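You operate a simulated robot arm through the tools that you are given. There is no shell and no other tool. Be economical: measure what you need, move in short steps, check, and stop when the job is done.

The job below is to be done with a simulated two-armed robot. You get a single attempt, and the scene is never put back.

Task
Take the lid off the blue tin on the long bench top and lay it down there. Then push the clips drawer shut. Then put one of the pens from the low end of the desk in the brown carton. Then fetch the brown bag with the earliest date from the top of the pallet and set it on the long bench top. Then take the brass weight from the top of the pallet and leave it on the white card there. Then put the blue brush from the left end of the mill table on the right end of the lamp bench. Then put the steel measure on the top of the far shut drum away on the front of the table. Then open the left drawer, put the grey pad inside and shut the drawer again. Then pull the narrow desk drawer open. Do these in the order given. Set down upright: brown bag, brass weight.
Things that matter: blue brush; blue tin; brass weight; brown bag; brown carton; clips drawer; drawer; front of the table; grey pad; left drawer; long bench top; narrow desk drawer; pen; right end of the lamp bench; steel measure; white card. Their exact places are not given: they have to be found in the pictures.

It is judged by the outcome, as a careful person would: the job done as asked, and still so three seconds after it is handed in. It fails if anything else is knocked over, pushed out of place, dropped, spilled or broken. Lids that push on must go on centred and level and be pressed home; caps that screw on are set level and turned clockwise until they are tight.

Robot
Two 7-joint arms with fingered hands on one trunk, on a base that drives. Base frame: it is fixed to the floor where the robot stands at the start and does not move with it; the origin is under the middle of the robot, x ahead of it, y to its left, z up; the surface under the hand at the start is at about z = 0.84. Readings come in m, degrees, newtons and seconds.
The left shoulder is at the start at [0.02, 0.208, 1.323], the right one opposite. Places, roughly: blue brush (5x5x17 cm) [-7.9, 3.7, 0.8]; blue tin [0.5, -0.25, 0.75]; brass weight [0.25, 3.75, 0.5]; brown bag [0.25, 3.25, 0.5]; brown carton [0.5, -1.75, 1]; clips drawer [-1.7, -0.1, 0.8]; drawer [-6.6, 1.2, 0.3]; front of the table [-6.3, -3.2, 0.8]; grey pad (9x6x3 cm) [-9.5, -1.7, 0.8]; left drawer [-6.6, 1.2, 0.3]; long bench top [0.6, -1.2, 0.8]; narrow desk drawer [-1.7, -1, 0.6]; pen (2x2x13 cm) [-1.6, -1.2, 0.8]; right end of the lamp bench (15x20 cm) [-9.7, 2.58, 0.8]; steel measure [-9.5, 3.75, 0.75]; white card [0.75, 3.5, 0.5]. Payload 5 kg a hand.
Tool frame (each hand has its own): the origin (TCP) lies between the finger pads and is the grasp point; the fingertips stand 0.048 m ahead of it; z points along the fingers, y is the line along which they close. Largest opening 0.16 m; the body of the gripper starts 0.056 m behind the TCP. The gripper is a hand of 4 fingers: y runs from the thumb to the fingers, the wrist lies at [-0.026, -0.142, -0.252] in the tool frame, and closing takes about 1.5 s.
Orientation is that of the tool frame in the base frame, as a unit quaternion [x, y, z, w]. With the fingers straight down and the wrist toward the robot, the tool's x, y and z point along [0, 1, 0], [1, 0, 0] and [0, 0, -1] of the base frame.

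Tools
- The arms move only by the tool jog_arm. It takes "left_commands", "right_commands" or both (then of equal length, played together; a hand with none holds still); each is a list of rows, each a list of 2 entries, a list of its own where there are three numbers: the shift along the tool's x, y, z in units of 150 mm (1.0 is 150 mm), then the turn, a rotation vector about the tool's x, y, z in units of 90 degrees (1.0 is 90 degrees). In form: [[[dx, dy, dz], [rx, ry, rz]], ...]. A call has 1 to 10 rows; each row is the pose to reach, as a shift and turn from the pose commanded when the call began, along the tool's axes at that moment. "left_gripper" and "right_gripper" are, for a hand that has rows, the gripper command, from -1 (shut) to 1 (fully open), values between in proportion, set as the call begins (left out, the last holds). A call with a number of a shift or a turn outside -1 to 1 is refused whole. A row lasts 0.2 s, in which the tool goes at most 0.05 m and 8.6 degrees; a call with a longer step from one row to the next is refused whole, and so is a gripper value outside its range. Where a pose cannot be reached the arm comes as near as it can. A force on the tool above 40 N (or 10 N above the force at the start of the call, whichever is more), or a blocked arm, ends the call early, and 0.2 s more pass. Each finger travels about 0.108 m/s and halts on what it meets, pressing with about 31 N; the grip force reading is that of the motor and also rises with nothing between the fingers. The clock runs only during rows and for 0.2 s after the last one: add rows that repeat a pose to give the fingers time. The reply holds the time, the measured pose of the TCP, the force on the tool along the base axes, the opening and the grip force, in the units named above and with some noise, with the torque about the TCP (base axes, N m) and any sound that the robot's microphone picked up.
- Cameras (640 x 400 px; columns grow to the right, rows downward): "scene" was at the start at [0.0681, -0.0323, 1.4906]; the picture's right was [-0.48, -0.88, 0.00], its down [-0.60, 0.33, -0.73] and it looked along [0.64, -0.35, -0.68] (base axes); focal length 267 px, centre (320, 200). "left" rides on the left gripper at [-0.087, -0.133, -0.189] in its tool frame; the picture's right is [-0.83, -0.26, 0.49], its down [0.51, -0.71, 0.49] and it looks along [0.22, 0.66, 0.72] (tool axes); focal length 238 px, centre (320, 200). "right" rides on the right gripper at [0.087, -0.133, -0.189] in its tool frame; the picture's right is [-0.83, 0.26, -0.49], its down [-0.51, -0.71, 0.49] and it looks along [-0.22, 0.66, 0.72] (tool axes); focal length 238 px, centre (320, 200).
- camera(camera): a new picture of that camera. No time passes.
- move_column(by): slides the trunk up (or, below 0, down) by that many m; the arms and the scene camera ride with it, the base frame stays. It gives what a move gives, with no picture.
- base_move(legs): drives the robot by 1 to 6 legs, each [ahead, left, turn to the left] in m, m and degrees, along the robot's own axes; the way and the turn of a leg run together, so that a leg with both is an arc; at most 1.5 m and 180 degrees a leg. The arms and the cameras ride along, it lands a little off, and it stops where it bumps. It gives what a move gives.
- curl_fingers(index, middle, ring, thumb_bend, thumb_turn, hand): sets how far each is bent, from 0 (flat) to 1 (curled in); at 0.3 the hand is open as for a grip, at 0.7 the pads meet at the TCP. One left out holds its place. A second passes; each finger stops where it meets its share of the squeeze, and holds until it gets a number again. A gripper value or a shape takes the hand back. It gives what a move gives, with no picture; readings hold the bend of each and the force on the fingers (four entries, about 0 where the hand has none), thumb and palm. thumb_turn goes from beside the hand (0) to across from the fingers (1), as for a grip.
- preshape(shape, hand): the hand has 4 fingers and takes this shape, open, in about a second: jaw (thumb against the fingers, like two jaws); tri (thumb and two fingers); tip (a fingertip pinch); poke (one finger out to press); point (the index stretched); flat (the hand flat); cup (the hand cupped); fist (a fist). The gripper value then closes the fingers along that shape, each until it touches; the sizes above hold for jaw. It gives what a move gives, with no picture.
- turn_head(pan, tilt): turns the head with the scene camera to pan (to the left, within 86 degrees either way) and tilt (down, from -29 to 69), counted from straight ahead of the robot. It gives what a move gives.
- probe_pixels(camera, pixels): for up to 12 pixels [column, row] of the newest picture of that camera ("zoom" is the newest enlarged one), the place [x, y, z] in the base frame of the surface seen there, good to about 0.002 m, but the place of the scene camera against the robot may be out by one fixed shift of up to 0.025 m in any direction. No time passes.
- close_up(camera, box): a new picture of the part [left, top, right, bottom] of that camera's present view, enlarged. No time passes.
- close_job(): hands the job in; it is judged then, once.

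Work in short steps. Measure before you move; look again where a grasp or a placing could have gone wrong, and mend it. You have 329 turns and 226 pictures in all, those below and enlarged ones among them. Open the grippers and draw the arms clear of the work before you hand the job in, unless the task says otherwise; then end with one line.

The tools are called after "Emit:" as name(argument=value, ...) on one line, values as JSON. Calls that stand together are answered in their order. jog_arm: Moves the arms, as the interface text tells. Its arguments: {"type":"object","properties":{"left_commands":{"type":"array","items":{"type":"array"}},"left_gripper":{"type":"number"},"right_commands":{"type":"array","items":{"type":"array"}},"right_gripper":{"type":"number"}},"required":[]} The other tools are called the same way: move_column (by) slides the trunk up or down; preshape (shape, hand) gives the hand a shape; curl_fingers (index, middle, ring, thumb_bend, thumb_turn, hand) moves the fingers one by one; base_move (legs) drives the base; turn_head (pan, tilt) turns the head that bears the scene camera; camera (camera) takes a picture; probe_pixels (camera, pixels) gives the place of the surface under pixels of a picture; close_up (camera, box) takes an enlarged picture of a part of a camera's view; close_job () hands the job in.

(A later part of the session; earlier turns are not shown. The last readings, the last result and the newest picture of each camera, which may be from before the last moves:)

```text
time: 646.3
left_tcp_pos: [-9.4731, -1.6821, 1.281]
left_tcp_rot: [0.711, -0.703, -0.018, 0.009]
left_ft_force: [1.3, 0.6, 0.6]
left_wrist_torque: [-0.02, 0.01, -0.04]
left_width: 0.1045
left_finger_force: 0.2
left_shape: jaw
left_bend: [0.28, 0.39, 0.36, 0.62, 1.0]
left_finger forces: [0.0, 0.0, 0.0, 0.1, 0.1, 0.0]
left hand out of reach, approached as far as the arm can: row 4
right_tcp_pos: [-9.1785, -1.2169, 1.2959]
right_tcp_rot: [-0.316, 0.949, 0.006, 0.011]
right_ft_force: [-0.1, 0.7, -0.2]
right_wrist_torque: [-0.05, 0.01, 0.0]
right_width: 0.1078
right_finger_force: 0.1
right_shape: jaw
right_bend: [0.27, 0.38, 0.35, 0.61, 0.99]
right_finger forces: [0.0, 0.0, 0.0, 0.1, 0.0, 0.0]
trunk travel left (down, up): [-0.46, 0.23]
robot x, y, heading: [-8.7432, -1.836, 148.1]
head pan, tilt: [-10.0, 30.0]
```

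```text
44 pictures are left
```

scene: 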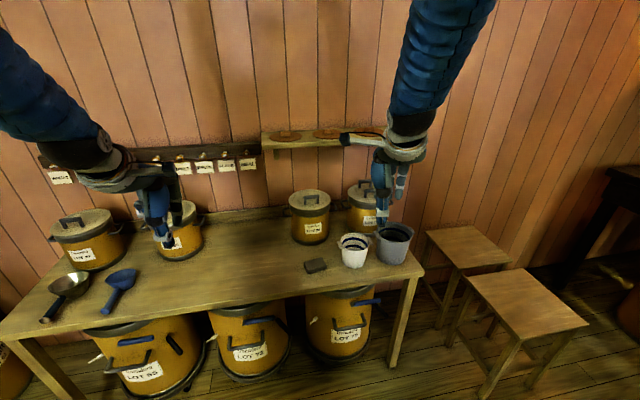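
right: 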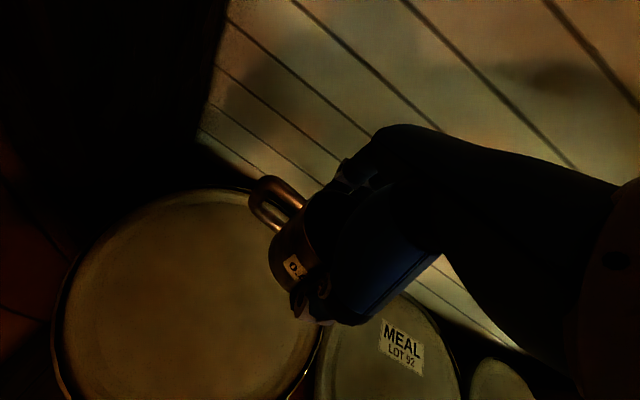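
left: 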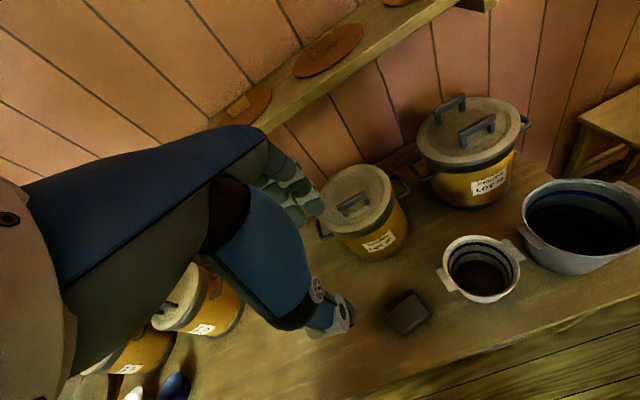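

Emit:
probe_pixels(camera="left", pixels=[[408, 312], [392, 318], [410, 296], [428, 313], [404, 332], [372, 250], [395, 228], [350, 235], [470, 290]])

Emit:
close_up(camera="left", box=[320, 160, 480, 350])

```text
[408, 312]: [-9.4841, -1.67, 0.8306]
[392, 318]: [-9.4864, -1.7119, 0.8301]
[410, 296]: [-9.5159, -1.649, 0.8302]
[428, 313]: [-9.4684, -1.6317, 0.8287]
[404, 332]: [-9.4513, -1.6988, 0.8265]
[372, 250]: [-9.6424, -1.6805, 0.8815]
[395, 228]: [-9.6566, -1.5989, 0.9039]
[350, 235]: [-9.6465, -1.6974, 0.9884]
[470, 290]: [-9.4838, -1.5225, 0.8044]
```

```text
2.11 times, centred on (400, 255) of left
```

zoom: 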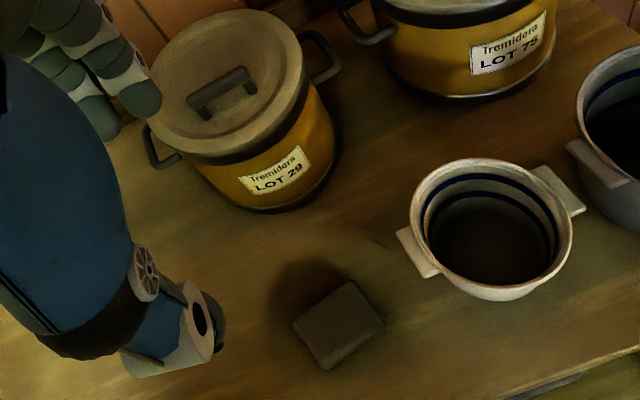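

Pad centre (-9.4805,-1.673). I trim, lower 0.3 m by the trunk and the rest by the arm, then close.

Emit:
jog_arm(left_commands=[[[-0.06, 0.05, 0], [0, 0, -0.06]], [[-0.06, 0.05, 0], [0, 0, -0.12]], [[-0.06, 0.05, 0], [0, 0, -0.12]]])

Emit:
move_column(by=-0.32)

Emit:
jog_arm(left_commands=[[[0, 0, 0.25], [0, 0, 0]], [[0, 0, 0.5], [0, 0, 0]], [[0, 0, 0.66], [0, 0, 0]], [[0, 0, 0.7], [0, 0, 0]], [[0, 0, 0.7], [0, 0, 0]]])

Emit:
camera(camera="left")

```text
time: 647.1
left_tcp_pos: [-9.4811, -1.674, 1.2807]
left_tcp_rot: [0.773, -0.634, -0.018, 0.006]
left_ft_force: [-1.0, -0.6, -0.5]
left_wrist_torque: [0.01, -0.01, 0.01]
left_width: 0.1046
left_finger_force: 0.0
left_shape: jaw
left_bend: [0.28, 0.39, 0.36, 0.62, 1.0]
left_finger forces: [0.0, 0.0, 0.0, 0.0, 0.0, 0.1]
right_tcp_pos: [-9.1799, -1.217, 1.2959]
right_tcp_rot: [-0.316, 0.949, 0.006, 0.012]
right_ft_force: [0.4, -0.3, 0.1]
right_wrist_torque: [0.01, 0.01, -0.01]
right_width: 0.1075
right_finger_force: 0.0
right_shape: jaw
right_bend: [0.27, 0.38, 0.35, 0.61, 0.99]
right_finger forces: [0.0, 0.1, 0.0, 0.0, 0.1, 0.0]
trunk travel left (down, up): [-0.46, 0.23]
robot x, y, heading: [-8.7423, -1.8387, 148.1]
head pan, tilt: [-10.0, 30.0]
```

```text
time: 650.3
left_tcp_pos: [-9.4808, -1.6742, 0.9618]
left_tcp_rot: [0.773, -0.634, -0.019, 0.006]
left_ft_force: [0.1, 0.1, 0.1]
left_wrist_torque: [0.0, 0.01, 0.04]
left_width: 0.1041
left_finger_force: 0.0
left_shape: jaw
left_bend: [0.28, 0.39, 0.36, 0.62, 1.0]
left_finger forces: [0.0, 0.1, 0.1, 0.0, 0.1, 0.0]
right_tcp_pos: [-9.1805, -1.2178, 0.9777]
right_tcp_rot: [-0.316, 0.949, 0.006, 0.012]
right_ft_force: [0.1, -0.3, -0.6]
right_wrist_torque: [0.0, 0.01, 0.01]
right_width: 0.1077
right_finger_force: 0.1
right_shape: jaw
right_bend: [0.27, 0.38, 0.35, 0.61, 0.99]
right_finger forces: [0.0, 0.1, 0.0, 0.0, 0.1, 0.0]
trunk travel left (down, up): [-0.14, 0.55]
robot x, y, heading: [-8.7405, -1.8351, 148.1]
head pan, tilt: [-10.0, 30.0]
```

```text
time: 651.5
left_tcp_pos: [-9.4849, -1.6716, 0.8575]
left_tcp_rot: [0.773, -0.635, -0.018, 0.006]
left_ft_force: [0.4, 0.3, -0.2]
left_wrist_torque: [0.01, 0.04, 0.01]
left_width: 0.1044
left_finger_force: 0.0
left_shape: jaw
left_bend: [0.28, 0.39, 0.36, 0.62, 1.0]
left_finger forces: [0.1, 0.1, 0.0, 0.0, 0.1, 0.0]
right_tcp_pos: [-9.1798, -1.2175, 0.9753]
right_tcp_rot: [-0.316, 0.949, 0.006, 0.01]
right_ft_force: [-0.5, 0.1, -0.5]
right_wrist_torque: [0.01, 0.0, 0.01]
right_width: 0.1078
right_finger_force: 0.2
right_shape: jaw
right_bend: [0.27, 0.38, 0.35, 0.61, 0.99]
right_finger forces: [0.0, 0.1, 0.0, 0.1, 0.0, 0.0]
trunk travel left (down, up): [-0.14, 0.55]
robot x, y, heading: [-8.7456, -1.8341, 148.4]
head pan, tilt: [-10.0, 30.0]
```

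```text
42 pictures are left
```

left: 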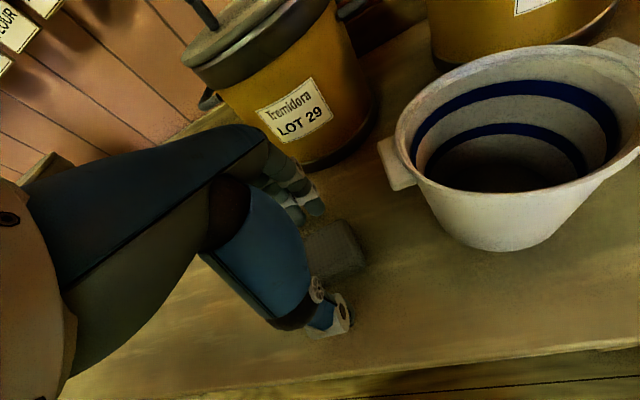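

The jaw straddles the pad. I close on it and lift.

Emit:
jog_arm(left_commands=[[[0, -0.02, 0.02], [0, 0, 0]], [[0, -0.02, 0.02], [0, 0, 0]], [[0, -0.02, 0.02], [0, 0, 0]], [[0, -0.02, 0.02], [0, 0, 0]], [[0, -0.02, 0.02], [0, 0, 0]]], left_gripper=-1)

Emit:
jog_arm(left_commands=[[[0, 0, -0.15], [0, 0, 0]], [[0, 0, -0.4], [0, 0, 0]], [[0, 0, -0.7], [0, 0, 0]], [[0, 0, -1], [0, 0, 0]], [[0, 0, -1], [0, 0, 0]]])

Emit:
camera(camera="left")

```text
time: 652.7
left_tcp_pos: [-9.482, -1.671, 0.8538]
left_tcp_rot: [0.773, -0.634, -0.019, 0.006]
left_ft_force: [0.6, -0.3, 0.2]
left_wrist_torque: [-0.03, -0.01, 0.03]
left_width: 0.0545
left_finger_force: 31.0
left_shape: jaw
left_bend: [0.74, 0.52, 0.5, 0.74, 1.0]
left_finger forces: [16.0, 8.1, 3.8, 0.0, 27.9, 0.0]
right_tcp_pos: [-9.1792, -1.2168, 0.9768]
right_tcp_rot: [-0.316, 0.949, 0.006, 0.01]
right_ft_force: [-0.8, 0.2, 0.3]
right_wrist_torque: [-0.01, 0.0, 0.05]
right_width: 0.1078
right_finger_force: 0.1
right_shape: jaw
right_bend: [0.27, 0.38, 0.35, 0.61, 0.99]
right_finger forces: [0.0, 0.0, 0.1, 0.0, 0.0, 0.1]
trunk travel left (down, up): [-0.14, 0.55]
robot x, y, heading: [-8.7422, -1.836, 148.1]
head pan, tilt: [-10.0, 30.0]
```

```text
time: 653.9
left_tcp_pos: [-9.4773, -1.6723, 1.0051]
left_tcp_rot: [0.773, -0.634, -0.018, 0.005]
left_ft_force: [-0.1, 1.0, -0.9]
left_wrist_torque: [0.02, -0.03, 0.01]
left_width: 0.0542
left_finger_force: 30.7
left_shape: jaw
left_bend: [0.74, 0.52, 0.51, 0.74, 1.0]
left_finger forces: [16.2, 8.1, 3.8, 0.1, 27.9, 0.0]
right_tcp_pos: [-9.181, -1.2174, 0.9767]
right_tcp_rot: [-0.316, 0.949, 0.005, 0.01]
right_ft_force: [-0.4, 0.2, 0.0]
right_wrist_torque: [0.02, -0.04, 0.03]
right_width: 0.108
right_finger_force: 0.1
right_shape: jaw
right_bend: [0.27, 0.38, 0.35, 0.61, 0.99]
right_finger forces: [0.1, 0.1, 0.0, 0.1, 0.0, 0.0]
trunk travel left (down, up): [-0.14, 0.55]
robot x, y, heading: [-8.7412, -1.8354, 148.1]
head pan, tilt: [-10.0, 30.0]
```

```text
41 pictures are left
```

left: 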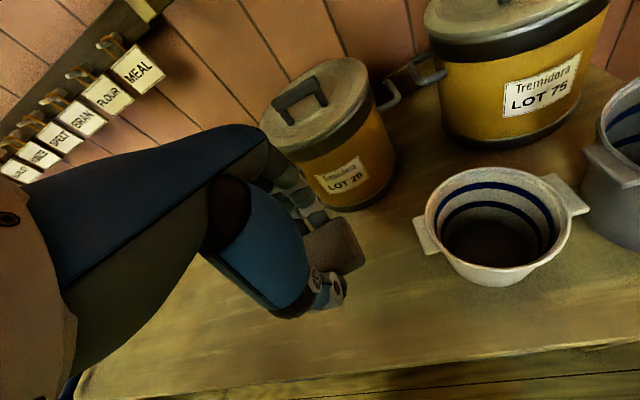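

The pad is held. I raise the trunk, back away, turn north and drive to the chest by the mill.

Emit:
move_column(by=0.25)

Emit:
base_move(legs=[[-0.95, 0, 0], [0, 0, -58], [0, -0.55, 0], [1.2, 0, 0], [0.95, 0, 0]])

Emit:
turn_head(pan=-35, tilt=40)

Emit:
camera(camera="scene")

```text
time: 656.5
left_tcp_pos: [-9.4768, -1.6727, 1.2556]
left_tcp_rot: [0.773, -0.635, -0.019, 0.006]
left_ft_force: [0.0, -0.7, -1.0]
left_wrist_torque: [0.03, 0.03, 0.0]
left_width: 0.0545
left_finger_force: 31.5
left_shape: jaw
left_bend: [0.74, 0.52, 0.51, 0.74, 1.0]
left_finger forces: [16.2, 8.0, 3.8, 0.0, 27.8, 0.1]
right_tcp_pos: [-9.18, -1.2175, 1.2256]
right_tcp_rot: [-0.316, 0.949, 0.006, 0.011]
right_ft_force: [1.1, 0.5, -0.4]
right_wrist_torque: [0.01, -0.03, -0.02]
right_width: 0.1078
right_finger_force: 0.1
right_shape: jaw
right_bend: [0.27, 0.38, 0.35, 0.61, 0.99]
right_finger forces: [0.0, 0.0, 0.0, 0.0, 0.0, 0.1]
trunk travel left (down, up): [-0.39, 0.3]
robot x, y, heading: [-8.7402, -1.8333, 148.1]
head pan, tilt: [-10.0, 30.0]
```

```text
time: 676.9
left_tcp_pos: [-7.5926, 0.5197, 1.2558]
left_tcp_rot: [-0.357, 0.934, 0.019, 0.004]
left_ft_force: [-0.1, -0.6, -1.9]
left_wrist_torque: [-0.06, -0.01, 0.02]
left_width: 0.0543
left_finger_force: 31.4
left_shape: jaw
left_bend: [0.74, 0.52, 0.51, 0.74, 1.0]
left_finger forces: [15.8, 7.9, 3.6, 0.0, 27.5, 0.0]
right_tcp_pos: [-7.0494, 0.4957, 1.2267]
right_tcp_rot: [0.198, 0.98, 0.0, 0.013]
right_ft_force: [-0.7, 0.3, -1.1]
right_wrist_torque: [-0.01, -0.01, 0.02]
right_width: 0.1076
right_finger_force: 0.0
right_shape: jaw
right_bend: [0.27, 0.38, 0.35, 0.61, 0.99]
right_finger forces: [0.0, 0.1, 0.0, 0.0, 0.1, 0.0]
trunk travel left (down, up): [-0.39, 0.3]
robot x, y, heading: [-7.365, -0.1956, 88.7]
head pan, tilt: [-10.0, 30.0]
```

```text
time: 677.8
left_tcp_pos: [-7.5918, 0.5204, 1.2552]
left_tcp_rot: [-0.357, 0.934, 0.019, 0.004]
left_ft_force: [0.3, -1.0, 0.8]
left_wrist_torque: [0.06, -0.01, -0.01]
left_width: 0.0542
left_finger_force: 31.1
left_shape: jaw
left_bend: [0.74, 0.52, 0.51, 0.74, 1.0]
left_finger forces: [15.8, 7.8, 3.7, 0.1, 27.5, 0.0]
right_tcp_pos: [-7.0489, 0.496, 1.226]
right_tcp_rot: [0.198, 0.98, -0.001, 0.012]
right_ft_force: [0.3, -0.6, 0.5]
right_wrist_torque: [0.0, 0.01, -0.05]
right_width: 0.1078
right_finger_force: 0.1
right_shape: jaw
right_bend: [0.27, 0.38, 0.35, 0.61, 0.99]
right_finger forces: [0.0, 0.0, 0.0, 0.1, 0.0, 0.1]
trunk travel left (down, up): [-0.39, 0.3]
robot x, y, heading: [-7.3634, -0.1933, 88.5]
head pan, tilt: [-35.0, 40.0]
```

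```text
40 pictures are left
```

scene: 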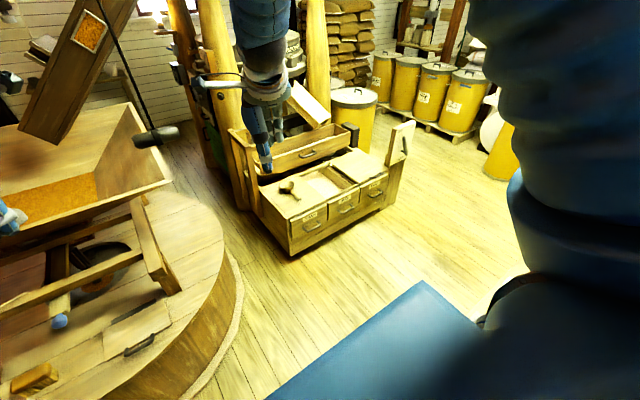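

The chest has three labelled drawers. I zoom and probe.

Emit:
close_up(camera="scene", box=[230, 120, 420, 270])

Emit:
probe_pixels(camera="scene", pixels=[[310, 225], [345, 210], [375, 192], [290, 232], [328, 218], [293, 250], [388, 180], [260, 190], [311, 217], [385, 205], [395, 160], [325, 190]])

```text
2.67 times, centred on (325, 195) of scene
```

zoom: 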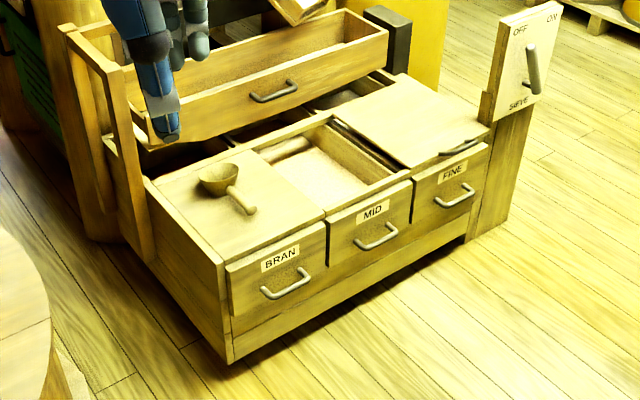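

```text
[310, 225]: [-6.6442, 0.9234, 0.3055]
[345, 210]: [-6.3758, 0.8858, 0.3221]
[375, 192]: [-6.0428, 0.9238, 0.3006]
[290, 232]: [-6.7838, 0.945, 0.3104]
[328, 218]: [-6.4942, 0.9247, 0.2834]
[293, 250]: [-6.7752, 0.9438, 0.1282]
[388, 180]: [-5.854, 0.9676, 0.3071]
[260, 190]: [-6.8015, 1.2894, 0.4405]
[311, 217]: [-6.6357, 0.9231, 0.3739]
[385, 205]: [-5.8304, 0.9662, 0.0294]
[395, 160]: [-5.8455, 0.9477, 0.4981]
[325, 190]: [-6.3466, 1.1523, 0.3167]
```

Left drawer is BRAN: front face y≈0.92, handle near (-6.63,0.88,0.29). I check the hanging handle over the tub before moving closer.

Emit:
probe_pixels(camera="scene", pixels=[[155, 137], [125, 60], [60, 60], [135, 215], [240, 290], [200, 260], [305, 228], [316, 222], [312, 231]])

```text
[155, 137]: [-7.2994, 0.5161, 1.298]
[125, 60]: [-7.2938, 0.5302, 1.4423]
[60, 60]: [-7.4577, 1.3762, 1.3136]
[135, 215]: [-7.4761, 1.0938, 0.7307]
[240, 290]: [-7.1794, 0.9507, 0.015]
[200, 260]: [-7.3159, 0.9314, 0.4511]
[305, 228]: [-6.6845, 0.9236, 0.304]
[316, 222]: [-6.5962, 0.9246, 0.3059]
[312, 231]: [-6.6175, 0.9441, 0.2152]
```

A pull handle hangs at (-7.28,0.51,1.31) between my hands. I lower the trunk 0.3 so the hands pass beneath it, and look right to check the low table before sidestepping.

Emit:
move_column(by=-0.3)

Emit:
turn_head(pan=-86, tilt=35)

Emit:
camera(camera="scene")

```text
time: 680.8
left_tcp_pos: [-7.5921, 0.5196, 0.9543]
left_tcp_rot: [-0.356, 0.934, 0.019, 0.003]
left_ft_force: [0.2, 0.1, 0.2]
left_wrist_torque: [0.02, 0.01, 0.0]
left_width: 0.0543
left_finger_force: 31.2
left_shape: jaw
left_bend: [0.74, 0.52, 0.51, 0.74, 1.0]
left_finger forces: [15.8, 8.0, 3.7, 0.0, 27.6, 0.0]
right_tcp_pos: [-7.0493, 0.4956, 0.9276]
right_tcp_rot: [0.197, 0.98, -0.001, 0.012]
right_ft_force: [0.1, -0.7, 0.7]
right_wrist_torque: [0.01, 0.0, -0.02]
right_width: 0.1075
right_finger_force: 0.1
right_shape: jaw
right_bend: [0.27, 0.38, 0.35, 0.61, 0.99]
right_finger forces: [0.0, 0.1, 0.0, 0.0, 0.0, 0.0]
trunk travel left (down, up): [-0.09, 0.6]
robot x, y, heading: [-7.3636, -0.1953, 88.7]
head pan, tilt: [-35.0, 40.0]
```

```text
time: 682.0
left_tcp_pos: [-7.5933, 0.5214, 0.9559]
left_tcp_rot: [-0.356, 0.934, 0.02, 0.004]
left_ft_force: [0.0, 0.0, -0.5]
left_wrist_torque: [-0.02, 0.0, 0.01]
left_width: 0.054
left_finger_force: 31.5
left_shape: jaw
left_bend: [0.74, 0.52, 0.51, 0.74, 1.0]
left_finger forces: [15.8, 7.9, 3.7, 0.1, 27.5, 0.0]
right_tcp_pos: [-7.0493, 0.4941, 0.9259]
right_tcp_rot: [0.198, 0.98, -0.001, 0.012]
right_ft_force: [-0.1, -0.7, 0.0]
right_wrist_torque: [-0.01, -0.01, -0.02]
right_width: 0.1075
right_finger_force: 0.0
right_shape: jaw
right_bend: [0.27, 0.38, 0.35, 0.61, 0.99]
right_finger forces: [0.0, 0.0, 0.1, 0.1, 0.0, 0.0]
trunk travel left (down, up): [-0.09, 0.6]
robot x, y, heading: [-7.3596, -0.1941, 88.6]
head pan, tilt: [-85.9, 35.0]
```

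```text
38 pictures are left
```

scene: 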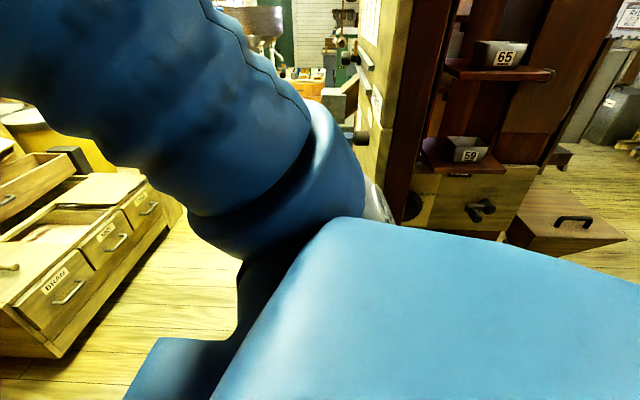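

Emit:
probe_pixels(camera="scene", pixels=[[378, 195], [480, 205], [430, 210], [520, 235], [375, 150], [200, 240], [68, 290], [82, 285], [55, 300], [150, 215]])

Emit:
close_up(camera="scene", box=[0, 220, 140, 370])

```text
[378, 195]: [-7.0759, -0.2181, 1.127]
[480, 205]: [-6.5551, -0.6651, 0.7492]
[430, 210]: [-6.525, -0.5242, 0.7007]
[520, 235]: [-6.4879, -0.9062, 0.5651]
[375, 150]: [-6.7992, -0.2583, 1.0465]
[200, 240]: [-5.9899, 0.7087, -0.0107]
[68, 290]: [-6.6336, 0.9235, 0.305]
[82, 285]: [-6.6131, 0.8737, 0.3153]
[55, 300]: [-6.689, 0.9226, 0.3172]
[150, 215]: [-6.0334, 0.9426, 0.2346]
```

```text
2.67 times, centred on (70, 295) of scene
```

zoom: 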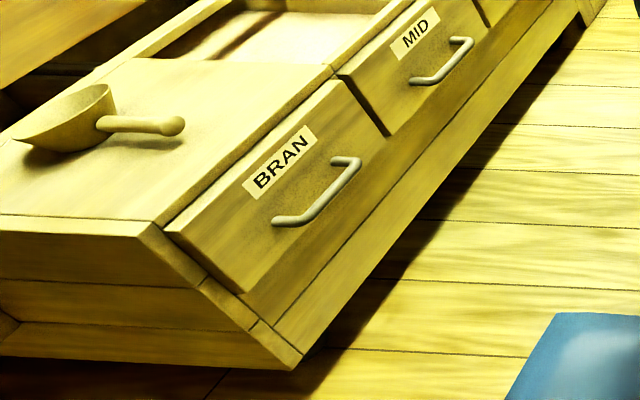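

I probe my own base outline to know how much room I need.

Emit:
probe_pixels(camera="scene", pixels=[[158, 342], [190, 342], [128, 395], [230, 340], [340, 222], [450, 235], [560, 250], [636, 275], [500, 330], [240, 260]])

```text
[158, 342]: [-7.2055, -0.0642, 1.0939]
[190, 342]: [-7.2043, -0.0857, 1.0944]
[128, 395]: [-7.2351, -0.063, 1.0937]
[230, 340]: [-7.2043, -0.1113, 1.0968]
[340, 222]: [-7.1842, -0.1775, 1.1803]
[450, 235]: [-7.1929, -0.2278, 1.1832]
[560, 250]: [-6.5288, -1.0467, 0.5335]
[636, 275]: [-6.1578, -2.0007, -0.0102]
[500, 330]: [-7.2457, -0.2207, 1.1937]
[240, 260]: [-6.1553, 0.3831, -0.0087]
```

I plan to stand at (-6.98,0.30), heading 60°. I draw the left hand inward, lower slightly, turn, and go in two legs keeping clear of the hanging handle.

Emit:
jog_arm(left_commands=[[[-0.17, -0.15, 0], [0, 0, 0]], [[-0.34, -0.3, 0], [0, 0, 0]], [[-0.5, -0.44, 0], [0, 0, 0]], [[-0.5, -0.44, 0], [0, 0, 0]]])

Emit:
move_column(by=-0.07)

Emit:
base_move(legs=[[0, 0, -28.6], [0.185, -0.14, 0], [0.425, 0.055, 0]])

Emit:
turn_head(pan=0, tilt=55)

Emit:
camera(camera="scene")

```text
time: 683.0
left_tcp_pos: [-7.4933, 0.5206, 0.9566]
left_tcp_rot: [-0.356, 0.934, 0.019, 0.005]
left_ft_force: [-0.3, 0.6, -1.1]
left_wrist_torque: [0.03, 0.0, 0.0]
left_width: 0.0543
left_finger_force: 31.5
left_shape: jaw
left_bend: [0.74, 0.52, 0.51, 0.74, 1.0]
left_finger forces: [16.0, 8.0, 4.0, 0.0, 27.8, 0.1]
right_tcp_pos: [-7.05, 0.4957, 0.9258]
right_tcp_rot: [0.197, 0.98, 0.0, 0.012]
right_ft_force: [-0.8, -0.2, -0.5]
right_wrist_torque: [0.01, -0.01, 0.01]
right_width: 0.1078
right_finger_force: 0.0
right_shape: jaw
right_bend: [0.27, 0.38, 0.35, 0.61, 0.99]
right_finger forces: [0.0, 0.1, 0.0, 0.0, 0.0, 0.0]
trunk travel left (down, up): [-0.09, 0.6]
robot x, y, heading: [-7.3614, -0.1955, 88.5]
head pan, tilt: [-85.9, 35.0]
```

```text
time: 684.1
left_tcp_pos: [-7.4928, 0.5219, 0.887]
left_tcp_rot: [-0.356, 0.934, 0.019, 0.005]
left_ft_force: [-0.5, 0.1, -0.2]
left_wrist_torque: [0.04, 0.01, 0.02]
left_width: 0.0543
left_finger_force: 31.4
left_shape: jaw
left_bend: [0.74, 0.52, 0.51, 0.74, 1.0]
left_finger forces: [16.0, 7.9, 3.9, 0.0, 27.8, 0.1]
right_tcp_pos: [-7.0489, 0.4958, 0.858]
right_tcp_rot: [0.198, 0.98, 0.001, 0.013]
right_ft_force: [0.0, 0.2, 0.2]
right_wrist_torque: [0.03, -0.02, 0.01]
right_width: 0.1075
right_finger_force: 0.1
right_shape: jaw
right_bend: [0.27, 0.38, 0.35, 0.61, 0.99]
right_finger forces: [0.0, 0.0, 0.0, 0.1, 0.1, 0.0]
trunk travel left (down, up): [-0.02, 0.67]
robot x, y, heading: [-7.3634, -0.1972, 88.4]
head pan, tilt: [-85.9, 35.0]
```

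```text
time: 689.5
left_tcp_pos: [-6.7504, 0.9862, 0.885]
left_tcp_rot: [-0.113, 0.993, 0.017, 0.009]
left_ft_force: [-1.0, 0.6, -1.4]
left_wrist_torque: [-0.06, 0.05, -0.02]
left_width: 0.0544
left_finger_force: 31.3
left_shape: jaw
left_bend: [0.74, 0.52, 0.51, 0.74, 1.0]
left_finger forces: [15.9, 7.8, 3.7, 0.1, 27.5, 0.0]
right_tcp_pos: [-6.3724, 0.7496, 0.8559]
right_tcp_rot: [0.435, 0.9, -0.004, 0.012]
right_ft_force: [0.2, 0.7, -0.1]
right_wrist_torque: [-0.02, 0.03, 0.04]
right_width: 0.1078
right_finger_force: 0.1
right_shape: jaw
right_bend: [0.27, 0.38, 0.35, 0.61, 0.99]
right_finger forces: [0.1, 0.0, 0.1, 0.1, 0.0, 0.0]
trunk travel left (down, up): [-0.02, 0.67]
robot x, y, heading: [-6.9756, 0.2961, 59.7]
head pan, tilt: [-85.9, 35.0]
```

```text
time: 691.1
left_tcp_pos: [-6.7506, 0.9848, 0.8855]
left_tcp_rot: [-0.113, 0.993, 0.018, 0.008]
left_ft_force: [0.0, -0.3, -1.1]
left_wrist_torque: [-0.02, 0.01, 0.02]
left_width: 0.0542
left_finger_force: 31.2
left_shape: jaw
left_bend: [0.74, 0.52, 0.51, 0.74, 1.0]
left_finger forces: [15.9, 7.8, 3.8, 0.0, 27.5, 0.0]
right_tcp_pos: [-6.3732, 0.7484, 0.857]
right_tcp_rot: [0.435, 0.9, -0.004, 0.012]
right_ft_force: [1.3, -1.0, 0.1]
right_wrist_torque: [-0.01, -0.03, -0.01]
right_width: 0.1075
right_finger_force: 0.1
right_shape: jaw
right_bend: [0.27, 0.38, 0.35, 0.61, 0.99]
right_finger forces: [0.0, 0.1, 0.0, 0.0, 0.0, 0.0]
trunk travel left (down, up): [-0.02, 0.67]
robot x, y, heading: [-6.9773, 0.2967, 59.9]
head pan, tilt: [0.0, 55.0]
```

```text
36 pictures are left
```

scene: 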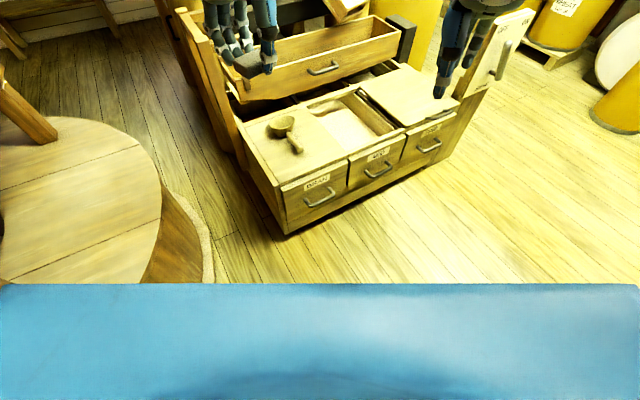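

Well placed. I zoom on the BRAN handle and probe it.

Emit:
close_up(camera="scene", box=[270, 160, 370, 240])

Emit:
preshape(shape="tip", hand="right")

```text
5.00 times, centred on (320, 200) of scene
```

zoom: 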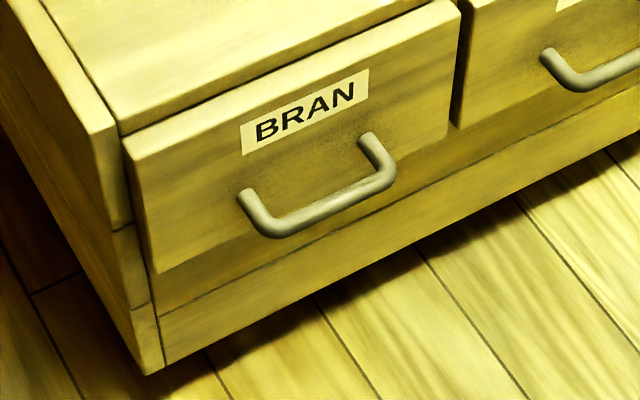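

```text
time: 692.0
left_tcp_pos: [-6.7497, 0.9866, 0.8864]
left_tcp_rot: [-0.112, 0.993, 0.017, 0.009]
left_ft_force: [0.0, 0.5, -0.2]
left_wrist_torque: [-0.01, 0.03, 0.0]
left_width: 0.0543
left_finger_force: 30.9
left_shape: jaw
left_bend: [0.74, 0.52, 0.51, 0.74, 1.0]
left_finger forces: [15.8, 7.8, 3.9, 0.1, 27.5, 0.0]
right_tcp_pos: [-6.3726, 0.7495, 0.8564]
right_tcp_rot: [0.435, 0.901, -0.004, 0.012]
right_ft_force: [-0.8, 0.0, -0.3]
right_wrist_torque: [0.0, -0.06, 0.02]
right_width: 0.1603
right_finger_force: 0.0
right_shape: tip
right_bend: [0.3, 0.98, 0.99, 0.3, 0.98]
right_finger forces: [0.1, 0.0, 0.1, 0.0, 0.1, 0.0]
trunk travel left (down, up): [-0.02, 0.67]
robot x, y, heading: [-6.9789, 0.2944, 59.8]
head pan, tilt: [0.0, 55.0]
```

Emit:
probe_pixels(camera="zoom", pixels=[[270, 230], [300, 218], [330, 205], [360, 190], [385, 178], [248, 198], [370, 145], [310, 180], [200, 150], [330, 240], [160, 230]])

```text
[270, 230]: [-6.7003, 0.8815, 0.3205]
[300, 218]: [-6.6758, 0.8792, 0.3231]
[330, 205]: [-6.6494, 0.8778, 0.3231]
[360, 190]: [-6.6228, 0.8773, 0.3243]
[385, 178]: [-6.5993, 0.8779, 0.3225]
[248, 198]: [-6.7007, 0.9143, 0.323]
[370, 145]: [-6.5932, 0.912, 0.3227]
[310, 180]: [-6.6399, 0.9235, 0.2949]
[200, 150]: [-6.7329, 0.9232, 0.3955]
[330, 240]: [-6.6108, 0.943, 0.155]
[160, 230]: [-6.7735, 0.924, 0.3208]
```

Handle bar: x -6.683…-6.578, y 0.874, z 0.326; face y 0.918. I move the left hand (pad) up and aside and start bringing the right hand over the handle, turned to close along y.

Emit:
jog_arm(left_commands=[[[0.1, 0, -0.2], [0, 0, 0]], [[0.2, -0.05, -0.4], [0, 0, 0]], [[0.35, -0.1, -0.6], [0, 0, 0]], [[0.5, -0.15, -0.8], [0, 0, 0]], [[0.65, -0.18, -1], [0, 0, 0]], [[0.72, -0.18, -1], [0, 0, 0]], [[0.72, -0.18, -1], [0, 0, 0]]], right_commands=[[[0.1, -0.07, 0], [0, 0, -0.082]], [[0.2, -0.14, 0], [0, 0, -0.164]], [[0.3, -0.21, 0], [0, 0, -0.246]], [[0.42, -0.28, 0], [0, 0, -0.328]], [[0.55, -0.35, 0], [0, 0, -0.41]], [[0.66, -0.42, 0], [0, 0, -0.492]], [[0.77, -0.49, 0], [0, 0, -0.573]]], right_gripper=-0.55)

Emit:
jog_arm(right_commands=[[[0.25, 0, 0], [-0.08, 0, 0]], [[0.5, 0, 0], [-0.16, 0, 0]], [[0.7, 0, 0], [-0.244, 0, 0]], [[0.87, 0, 0.15], [-0.244, 0, 0]], [[0.87, 0, 0.3], [-0.244, 0, 0]], [[0.87, 0, 0.3], [-0.244, 0, 0]]])

Emit:
camera(camera="scene")

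```text
time: 693.6
left_tcp_pos: [-6.8515, 0.9302, 1.0325]
left_tcp_rot: [-0.113, 0.993, 0.017, 0.008]
left_ft_force: [-0.4, 0.0, -0.9]
left_wrist_torque: [0.0, -0.05, 0.0]
left_width: 0.054
left_finger_force: 31.0
left_shape: jaw
left_bend: [0.74, 0.52, 0.51, 0.74, 1.0]
left_finger forces: [16.6, 8.0, 4.2, 0.0, 28.8, 0.1]
right_tcp_pos: [-6.5012, 0.7936, 0.852]
right_tcp_rot: [0.0, 1.0, -0.008, 0.01]
right_ft_force: [-0.1, 0.1, -1.0]
right_wrist_torque: [0.04, -0.02, -0.02]
right_width: 0.0365
right_finger_force: 0.0
right_shape: tip
right_bend: [0.72, 0.98, 0.99, 0.74, 1.0]
right_finger forces: [0.1, 0.0, 0.0, 0.0, 0.0, 0.0]
trunk travel left (down, up): [-0.02, 0.67]
robot x, y, heading: [-6.9788, 0.2992, 59.9]
head pan, tilt: [0.0, 55.0]
```

```text
time: 695.0
left_tcp_pos: [-6.8523, 0.93, 1.0331]
left_tcp_rot: [-0.114, 0.993, 0.018, 0.008]
left_ft_force: [0.1, 0.6, -0.1]
left_wrist_torque: [0.01, -0.03, 0.0]
left_width: 0.0542
left_finger_force: 30.7
left_shape: jaw
left_bend: [0.74, 0.52, 0.51, 0.74, 1.0]
left_finger forces: [16.6, 8.0, 4.2, 0.0, 28.8, 0.0]
right_tcp_pos: [-6.6333, 0.795, 0.8064]
right_tcp_rot: [-0.001, 0.983, 0.182, 0.009]
right_ft_force: [-0.2, 0.0, 0.7]
right_wrist_torque: [-0.01, -0.03, -0.01]
right_width: 0.0364
right_finger_force: 0.1
right_shape: tip
right_bend: [0.72, 0.98, 0.99, 0.74, 1.0]
right_finger forces: [0.0, 0.0, 0.0, 0.0, 0.1, 0.0]
trunk travel left (down, up): [-0.02, 0.67]
robot x, y, heading: [-6.9771, 0.2963, 59.8]
head pan, tilt: [0.0, 55.0]
```

```text
34 pictures are left
```

scene: 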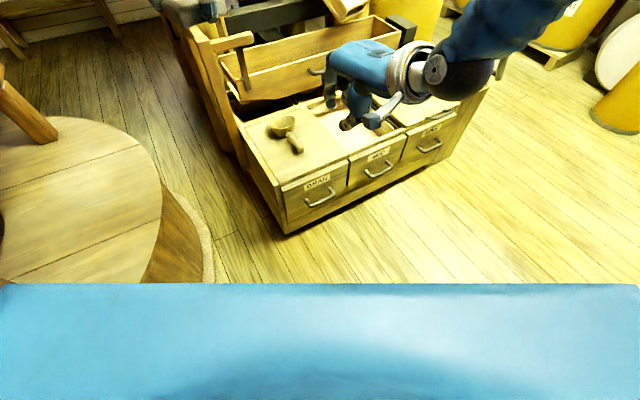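

The tilt is right (fingertips slightly toward the drawer). I move in line and descend vertically in stages.

Emit:
jog_arm(right_commands=[[[0, 0.04, 0.25], [0, 0, 0]], [[0, 0.07, 0.5], [0, 0, 0]], [[0, 0.1, 0.75], [0, 0, 0]], [[0, 0.135, 0.98], [0, 0, 0]]])

Emit:
jog_arm(right_commands=[[[0, -0.09, 0.23], [0, 0, 0]], [[0, -0.18, 0.46], [0, 0, 0]], [[0, -0.27, 0.7], [0, 0, 0]], [[0, -0.36, 0.93], [0, 0, 0]], [[0, -0.36, 0.93], [0, 0, 0]]])

Emit:
camera(camera="right")

Emit:
close_up(camera="scene", box=[240, 80, 440, 260])

```text
time: 696.0
left_tcp_pos: [-6.8514, 0.9309, 1.0325]
left_tcp_rot: [-0.114, 0.993, 0.018, 0.008]
left_ft_force: [0.2, 0.0, -0.8]
left_wrist_torque: [-0.03, 0.0, 0.0]
left_width: 0.0538
left_finger_force: 31.0
left_shape: jaw
left_bend: [0.74, 0.52, 0.51, 0.74, 1.0]
left_finger forces: [16.5, 8.0, 4.3, 0.1, 28.8, 0.1]
right_tcp_pos: [-6.6287, 0.8676, 0.6733]
right_tcp_rot: [-0.002, 0.983, 0.182, 0.008]
right_ft_force: [0.8, 1.0, 0.2]
right_wrist_torque: [-0.12, 0.06, 0.06]
right_width: 0.0364
right_finger_force: 0.0
right_shape: tip
right_bend: [0.72, 0.98, 0.99, 0.74, 1.0]
right_finger forces: [0.0, 0.0, 0.1, 0.0, 0.1, 0.0]
trunk travel left (down, up): [-0.02, 0.67]
robot x, y, heading: [-6.9757, 0.2955, 59.8]
head pan, tilt: [0.0, 55.0]
```

```text
time: 697.2
left_tcp_pos: [-6.8519, 0.9302, 1.0328]
left_tcp_rot: [-0.113, 0.993, 0.018, 0.009]
left_ft_force: [-0.5, -0.3, -1.1]
left_wrist_torque: [0.03, 0.01, -0.01]
left_width: 0.054
left_finger_force: 31.1
left_shape: jaw
left_bend: [0.74, 0.52, 0.51, 0.74, 1.0]
left_finger forces: [16.7, 8.0, 4.1, 0.0, 28.8, 0.0]
right_tcp_pos: [-6.6285, 0.8637, 0.5257]
right_tcp_rot: [-0.002, 0.983, 0.183, 0.008]
right_ft_force: [0.2, -0.3, -0.7]
right_wrist_torque: [0.01, -0.02, 0.02]
right_width: 0.0364
right_finger_force: 0.0
right_shape: tip
right_bend: [0.72, 0.98, 0.99, 0.74, 1.0]
right_finger forces: [0.0, 0.1, 0.0, 0.0, 0.0, 0.0]
trunk travel left (down, up): [-0.02, 0.67]
robot x, y, heading: [-6.9798, 0.2948, 59.6]
head pan, tilt: [0.0, 55.0]
```

```text
33 pictures are left
```

right: 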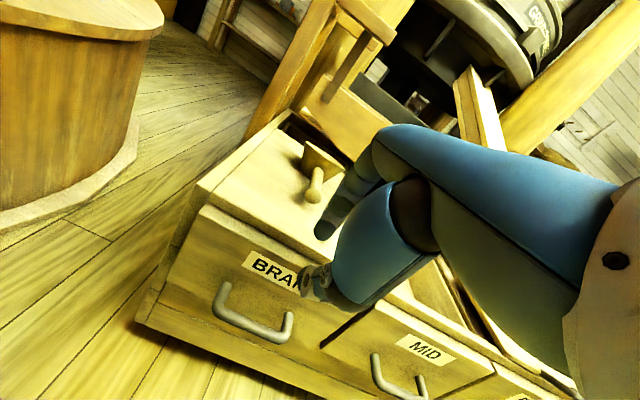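

```text
2.22 times, centred on (340, 170) of scene
```

zoom: 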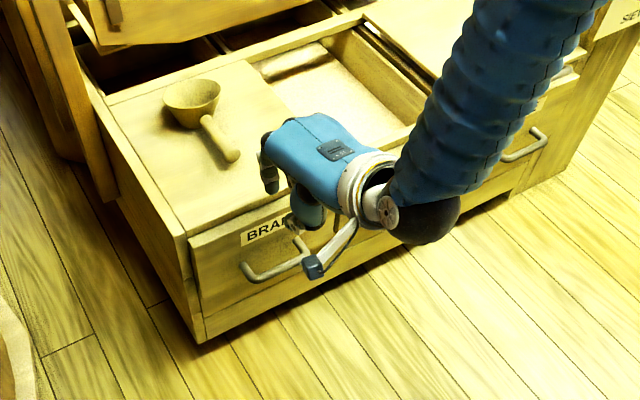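

Emit:
probe_pixels(camera="right", pixels=[[222, 308], [245, 323], [270, 334], [285, 330], [250, 300], [322, 230], [310, 280], [200, 250], [325, 222]])

```text
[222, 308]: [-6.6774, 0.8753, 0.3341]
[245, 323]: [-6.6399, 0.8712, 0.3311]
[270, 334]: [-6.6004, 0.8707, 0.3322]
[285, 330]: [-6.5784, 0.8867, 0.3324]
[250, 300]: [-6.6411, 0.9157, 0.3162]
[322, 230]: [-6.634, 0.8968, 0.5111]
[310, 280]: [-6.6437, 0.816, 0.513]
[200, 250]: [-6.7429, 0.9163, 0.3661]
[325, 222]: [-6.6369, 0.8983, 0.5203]
```

Index tip is at y 0.897, in line with the gap behind the bar (0.878–0.916). I descend 0.15, then the last 3 cm carefully.

Emit:
jog_arm(right_commands=[[[0, -0.085, 0.23], [0, 0, 0]], [[0, -0.17, 0.46], [0, 0, 0]], [[0, -0.26, 0.7], [0, 0, 0]], [[0, -0.34, 0.93], [0, 0, 0]], [[0, -0.34, 0.93], [0, 0, 0]]])

Emit:
jog_arm(right_commands=[[[0, -0.035, 0.1], [0, 0, 0]], [[0, -0.065, 0.19], [0, 0, 0]], [[0, -0.065, 0.19], [0, 0, 0]]])

Emit:
camera(camera="right")

```text
time: 698.1
left_tcp_pos: [-6.8506, 0.9285, 1.033]
left_tcp_rot: [-0.111, 0.994, 0.017, 0.008]
left_ft_force: [0.9, 0.5, -2.0]
left_wrist_torque: [-0.12, 0.01, 0.01]
left_width: 0.0541
left_finger_force: 30.8
left_shape: jaw
left_bend: [0.74, 0.52, 0.51, 0.74, 1.0]
left_finger forces: [16.7, 8.1, 4.2, 0.0, 28.8, 0.0]
right_tcp_pos: [-6.6248, 0.865, 0.4002]
right_tcp_rot: [-0.002, 0.982, 0.188, 0.009]
right_ft_force: [-3.4, -32.2, 26.9]
right_wrist_torque: [1.87, -0.54, -0.1]
right_width: 0.0334
right_finger_force: 0.0
right_shape: tip
right_bend: [0.73, 0.98, 0.99, 0.74, 1.0]
right_finger forces: [13.1, 33.8, 0.0, 0.0, 0.0, 0.1]
trunk travel left (down, up): [-0.02, 0.67]
robot x, y, heading: [-6.9791, 0.2926, 59.8]
head pan, tilt: [0.0, 55.0]
stopped in row 4 (right hand): the force on the tool passed its limit at 124 N (the readings are from after the stop); the commanded pose is now the measured one
```

```text
time: 698.4
left_tcp_pos: [-6.8506, 0.9275, 1.0317]
left_tcp_rot: [-0.11, 0.994, 0.017, 0.008]
left_ft_force: [-0.1, 0.4, -0.3]
left_wrist_torque: [-0.06, 0.03, -0.02]
left_width: 0.0539
left_finger_force: 31.0
left_shape: jaw
left_bend: [0.74, 0.52, 0.51, 0.74, 1.0]
left_finger forces: [16.6, 8.0, 4.2, 0.0, 28.8, 0.0]
right_tcp_pos: [-6.6252, 0.8651, 0.4008]
right_tcp_rot: [-0.003, 0.982, 0.191, 0.009]
right_ft_force: [-4.2, -28.2, 24.8]
right_wrist_torque: [1.75, -0.48, -0.1]
right_width: 0.0336
right_finger_force: 0.0
right_shape: tip
right_bend: [0.73, 0.98, 0.99, 0.74, 1.0]
right_finger forces: [12.2, 29.3, 0.0, 0.1, 0.1, 0.0]
trunk travel left (down, up): [-0.02, 0.67]
robot x, y, heading: [-6.9804, 0.2931, 59.4]
head pan, tilt: [0.0, 55.0]
stopped in row 1 (right hand): the force on the tool passed its limit at 66 N (the readings are from after the stop); the commanded pose is now the measured one
```

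```text
31 pictures are left
```

right: 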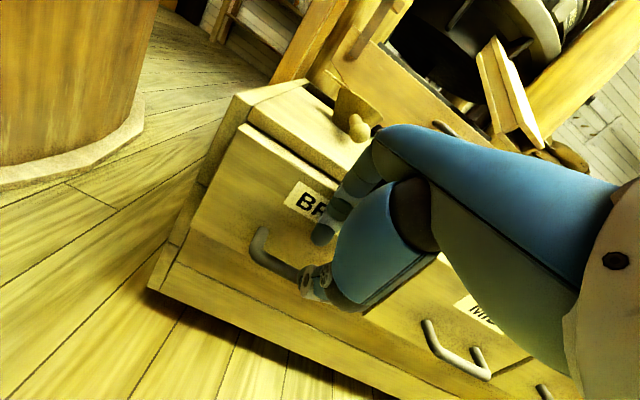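

The curled fingers meet the drawer's top edge. I raise 8 cm and lean the hand back to about 45°.

Emit:
jog_arm(right_commands=[[[0, 0.02, -0.15], [0, 0, 0]], [[0, 0.05, -0.35], [0, 0, 0]], [[0, 0.073, -0.545], [-0.085, 0, 0]], [[0, 0.073, -0.545], [-0.17, 0, 0]], [[0, 0.073, -0.545], [-0.256, 0, 0]], [[0, 0.073, -0.545], [-0.256, 0, 0]]])

Emit:
camera(camera="right")

```text
time: 699.8
left_tcp_pos: [-6.8507, 0.9285, 1.0324]
left_tcp_rot: [-0.112, 0.994, 0.017, 0.009]
left_ft_force: [-0.1, -0.1, -1.0]
left_wrist_torque: [0.0, 0.0, -0.05]
left_width: 0.0539
left_finger_force: 30.8
left_shape: jaw
left_bend: [0.74, 0.52, 0.51, 0.74, 1.0]
left_finger forces: [16.7, 8.0, 4.2, 0.0, 28.9, 0.0]
right_tcp_pos: [-6.6264, 0.8454, 0.4796]
right_tcp_rot: [-0.003, 0.924, 0.382, 0.009]
right_ft_force: [0.0, -0.6, -0.6]
right_wrist_torque: [0.02, 0.02, 0.0]
right_width: 0.0359
right_finger_force: 0.0
right_shape: tip
right_bend: [0.72, 0.98, 0.99, 0.74, 1.0]
right_finger forces: [0.0, 0.0, 0.1, 0.1, 0.1, 0.1]
trunk travel left (down, up): [-0.02, 0.67]
robot x, y, heading: [-6.9756, 0.2968, 59.9]
head pan, tilt: [0.0, 55.0]
```

```text
30 pictures are left
```

right: 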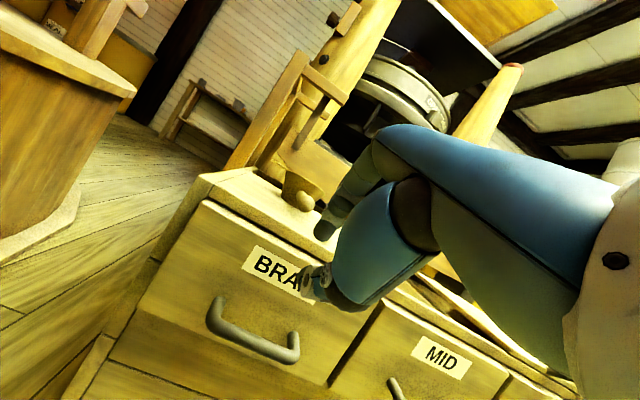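

Emit:
probe_pixels(camera="right", pixels=[[220, 325], [250, 340], [280, 352], [324, 231], [330, 222], [312, 285], [260, 315], [320, 300]])

```text
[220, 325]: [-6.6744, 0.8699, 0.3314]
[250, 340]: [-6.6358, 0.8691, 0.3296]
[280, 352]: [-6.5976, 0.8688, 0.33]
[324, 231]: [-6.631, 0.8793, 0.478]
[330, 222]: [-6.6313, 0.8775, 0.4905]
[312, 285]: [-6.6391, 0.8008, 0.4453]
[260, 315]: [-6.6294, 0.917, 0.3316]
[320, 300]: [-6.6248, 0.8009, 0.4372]
```

Approaching must be along the finger direction so the bar enters between the tips. I go to a pre-point, then advance 9 cm at 45°.

Emit:
jog_arm(right_commands=[[[0, -0.22, 0.05], [0, 0, 0]], [[0, -0.44, 0.1], [0, 0, 0]], [[0, -0.655, 0.155], [0, 0, 0]], [[0, -0.655, 0.35], [0, 0, 0]], [[0, -0.655, 0.5], [0, 0, 0]], [[0, -0.655, 0.62], [0, 0, 0]], [[0, -0.655, 0.7], [0, 0, 0]], [[0, -0.655, 0.755], [0, 0, 0]], [[0, -0.655, 0.755], [0, 0, 0]]])

Emit:
close_up(camera="right", box=[180, 190, 400, 390])

```text
time: 701.8
left_tcp_pos: [-6.8498, 0.928, 1.032]
left_tcp_rot: [-0.111, 0.994, 0.016, 0.008]
left_ft_force: [-0.5, -0.7, 0.1]
left_wrist_torque: [-0.01, 0.02, 0.04]
left_width: 0.0537
left_finger_force: 30.6
left_shape: jaw
left_bend: [0.74, 0.52, 0.51, 0.74, 1.0]
left_finger forces: [16.7, 8.0, 4.1, 0.0, 28.8, 0.1]
right_tcp_pos: [-6.6237, 0.8556, 0.3282]
right_tcp_rot: [-0.004, 0.925, 0.381, 0.008]
right_ft_force: [-0.3, 0.5, -0.1]
right_wrist_torque: [-0.01, 0.01, 0.0]
right_width: 0.0357
right_finger_force: 0.1
right_shape: tip
right_bend: [0.72, 0.98, 0.99, 0.74, 1.0]
right_finger forces: [0.0, 0.0, 0.0, 0.0, 0.0, 0.1]
trunk travel left (down, up): [-0.02, 0.67]
robot x, y, heading: [-6.9806, 0.2961, 59.9]
head pan, tilt: [0.0, 55.0]
```

```text
2.00 times, centred on (290, 290) of right
```

zoom: 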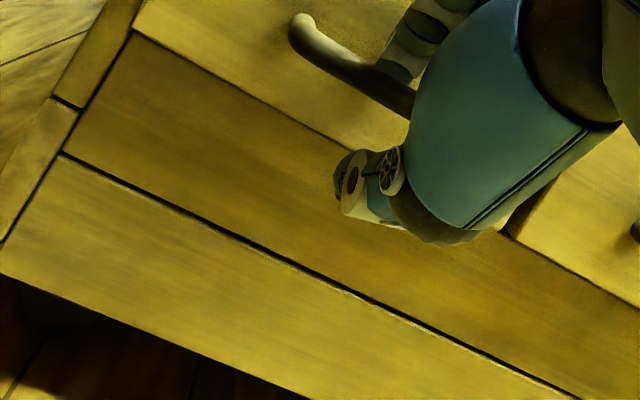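

The bar lies between index and thumb, without contact. I close on it, then pull back 0.15 m.

Emit:
jog_arm(right_commands=[[[0, 0, 0], [0, 0, 0]], [[0, 0, 0], [0, 0, 0]], [[0, 0, 0], [0, 0, 0]]], right_gripper=-1)

Emit:
jog_arm(right_commands=[[[0, -0.1, -0.1], [0, 0, 0]], [[0, -0.2, -0.2], [0, 0, 0]], [[0, -0.3, -0.3], [0, 0, 0]], [[0, -0.4, -0.4], [0, 0, 0]], [[0, -0.5, -0.5], [0, 0, 0]], [[0, -0.6, -0.6], [0, 0, 0]], [[0, -0.7, -0.7], [0, 0, 0]], [[0, -0.8, -0.8], [0, 0, 0]], [[0, -0.8, -0.8], [0, 0, 0]]])

Emit:
camera(camera="scene")

```text
time: 702.6
left_tcp_pos: [-6.8495, 0.929, 1.0314]
left_tcp_rot: [-0.112, 0.994, 0.017, 0.007]
left_ft_force: [-0.4, 0.1, -0.3]
left_wrist_torque: [-0.03, 0.01, 0.0]
left_width: 0.0542
left_finger_force: 30.8
left_shape: jaw
left_bend: [0.74, 0.52, 0.51, 0.74, 1.0]
left_finger forces: [16.7, 8.1, 4.0, 0.0, 28.9, 0.0]
right_tcp_pos: [-6.6231, 0.8557, 0.3285]
right_tcp_rot: [-0.004, 0.924, 0.381, 0.009]
right_ft_force: [0.6, 3.7, -2.6]
right_wrist_torque: [-0.03, 0.04, -0.06]
right_width: 0.003
right_finger_force: 31.4
right_shape: tip
right_bend: [0.71, 1.0, 1.0, 0.66, 1.0]
right_finger forces: [25.9, 0.0, 0.0, 0.1, 26.5, 0.1]
trunk travel left (down, up): [-0.02, 0.67]
robot x, y, heading: [-6.9776, 0.2944, 59.8]
head pan, tilt: [0.0, 55.0]
```

```text
time: 704.6
left_tcp_pos: [-6.8499, 0.9297, 1.031]
left_tcp_rot: [-0.111, 0.994, 0.016, 0.007]
left_ft_force: [-0.2, -0.1, 0.4]
left_wrist_torque: [0.03, 0.02, -0.01]
left_width: 0.0538
left_finger_force: 30.9
left_shape: jaw
left_bend: [0.74, 0.52, 0.51, 0.74, 1.0]
left_finger forces: [16.8, 8.1, 4.2, 0.0, 28.9, 0.1]
right_tcp_pos: [-6.6235, 0.6853, 0.3287]
right_tcp_rot: [-0.005, 0.925, 0.381, 0.008]
right_ft_force: [4.2, -2.9, -12.2]
right_wrist_torque: [-0.24, -0.04, -0.18]
right_width: 0.0025
right_finger_force: 30.9
right_shape: tip
right_bend: [0.71, 1.0, 1.0, 0.66, 1.0]
right_finger forces: [23.6, 0.0, 0.0, 0.0, 31.3, 0.0]
trunk travel left (down, up): [-0.02, 0.67]
robot x, y, heading: [-6.9802, 0.2914, 59.3]
head pan, tilt: [0.0, 55.0]
```

```text
28 pictures are left
```

scene: 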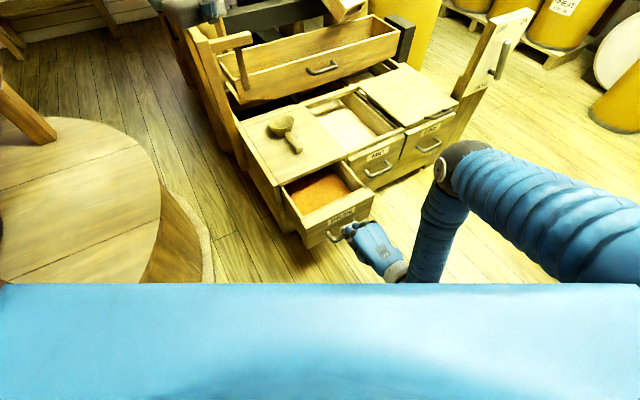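

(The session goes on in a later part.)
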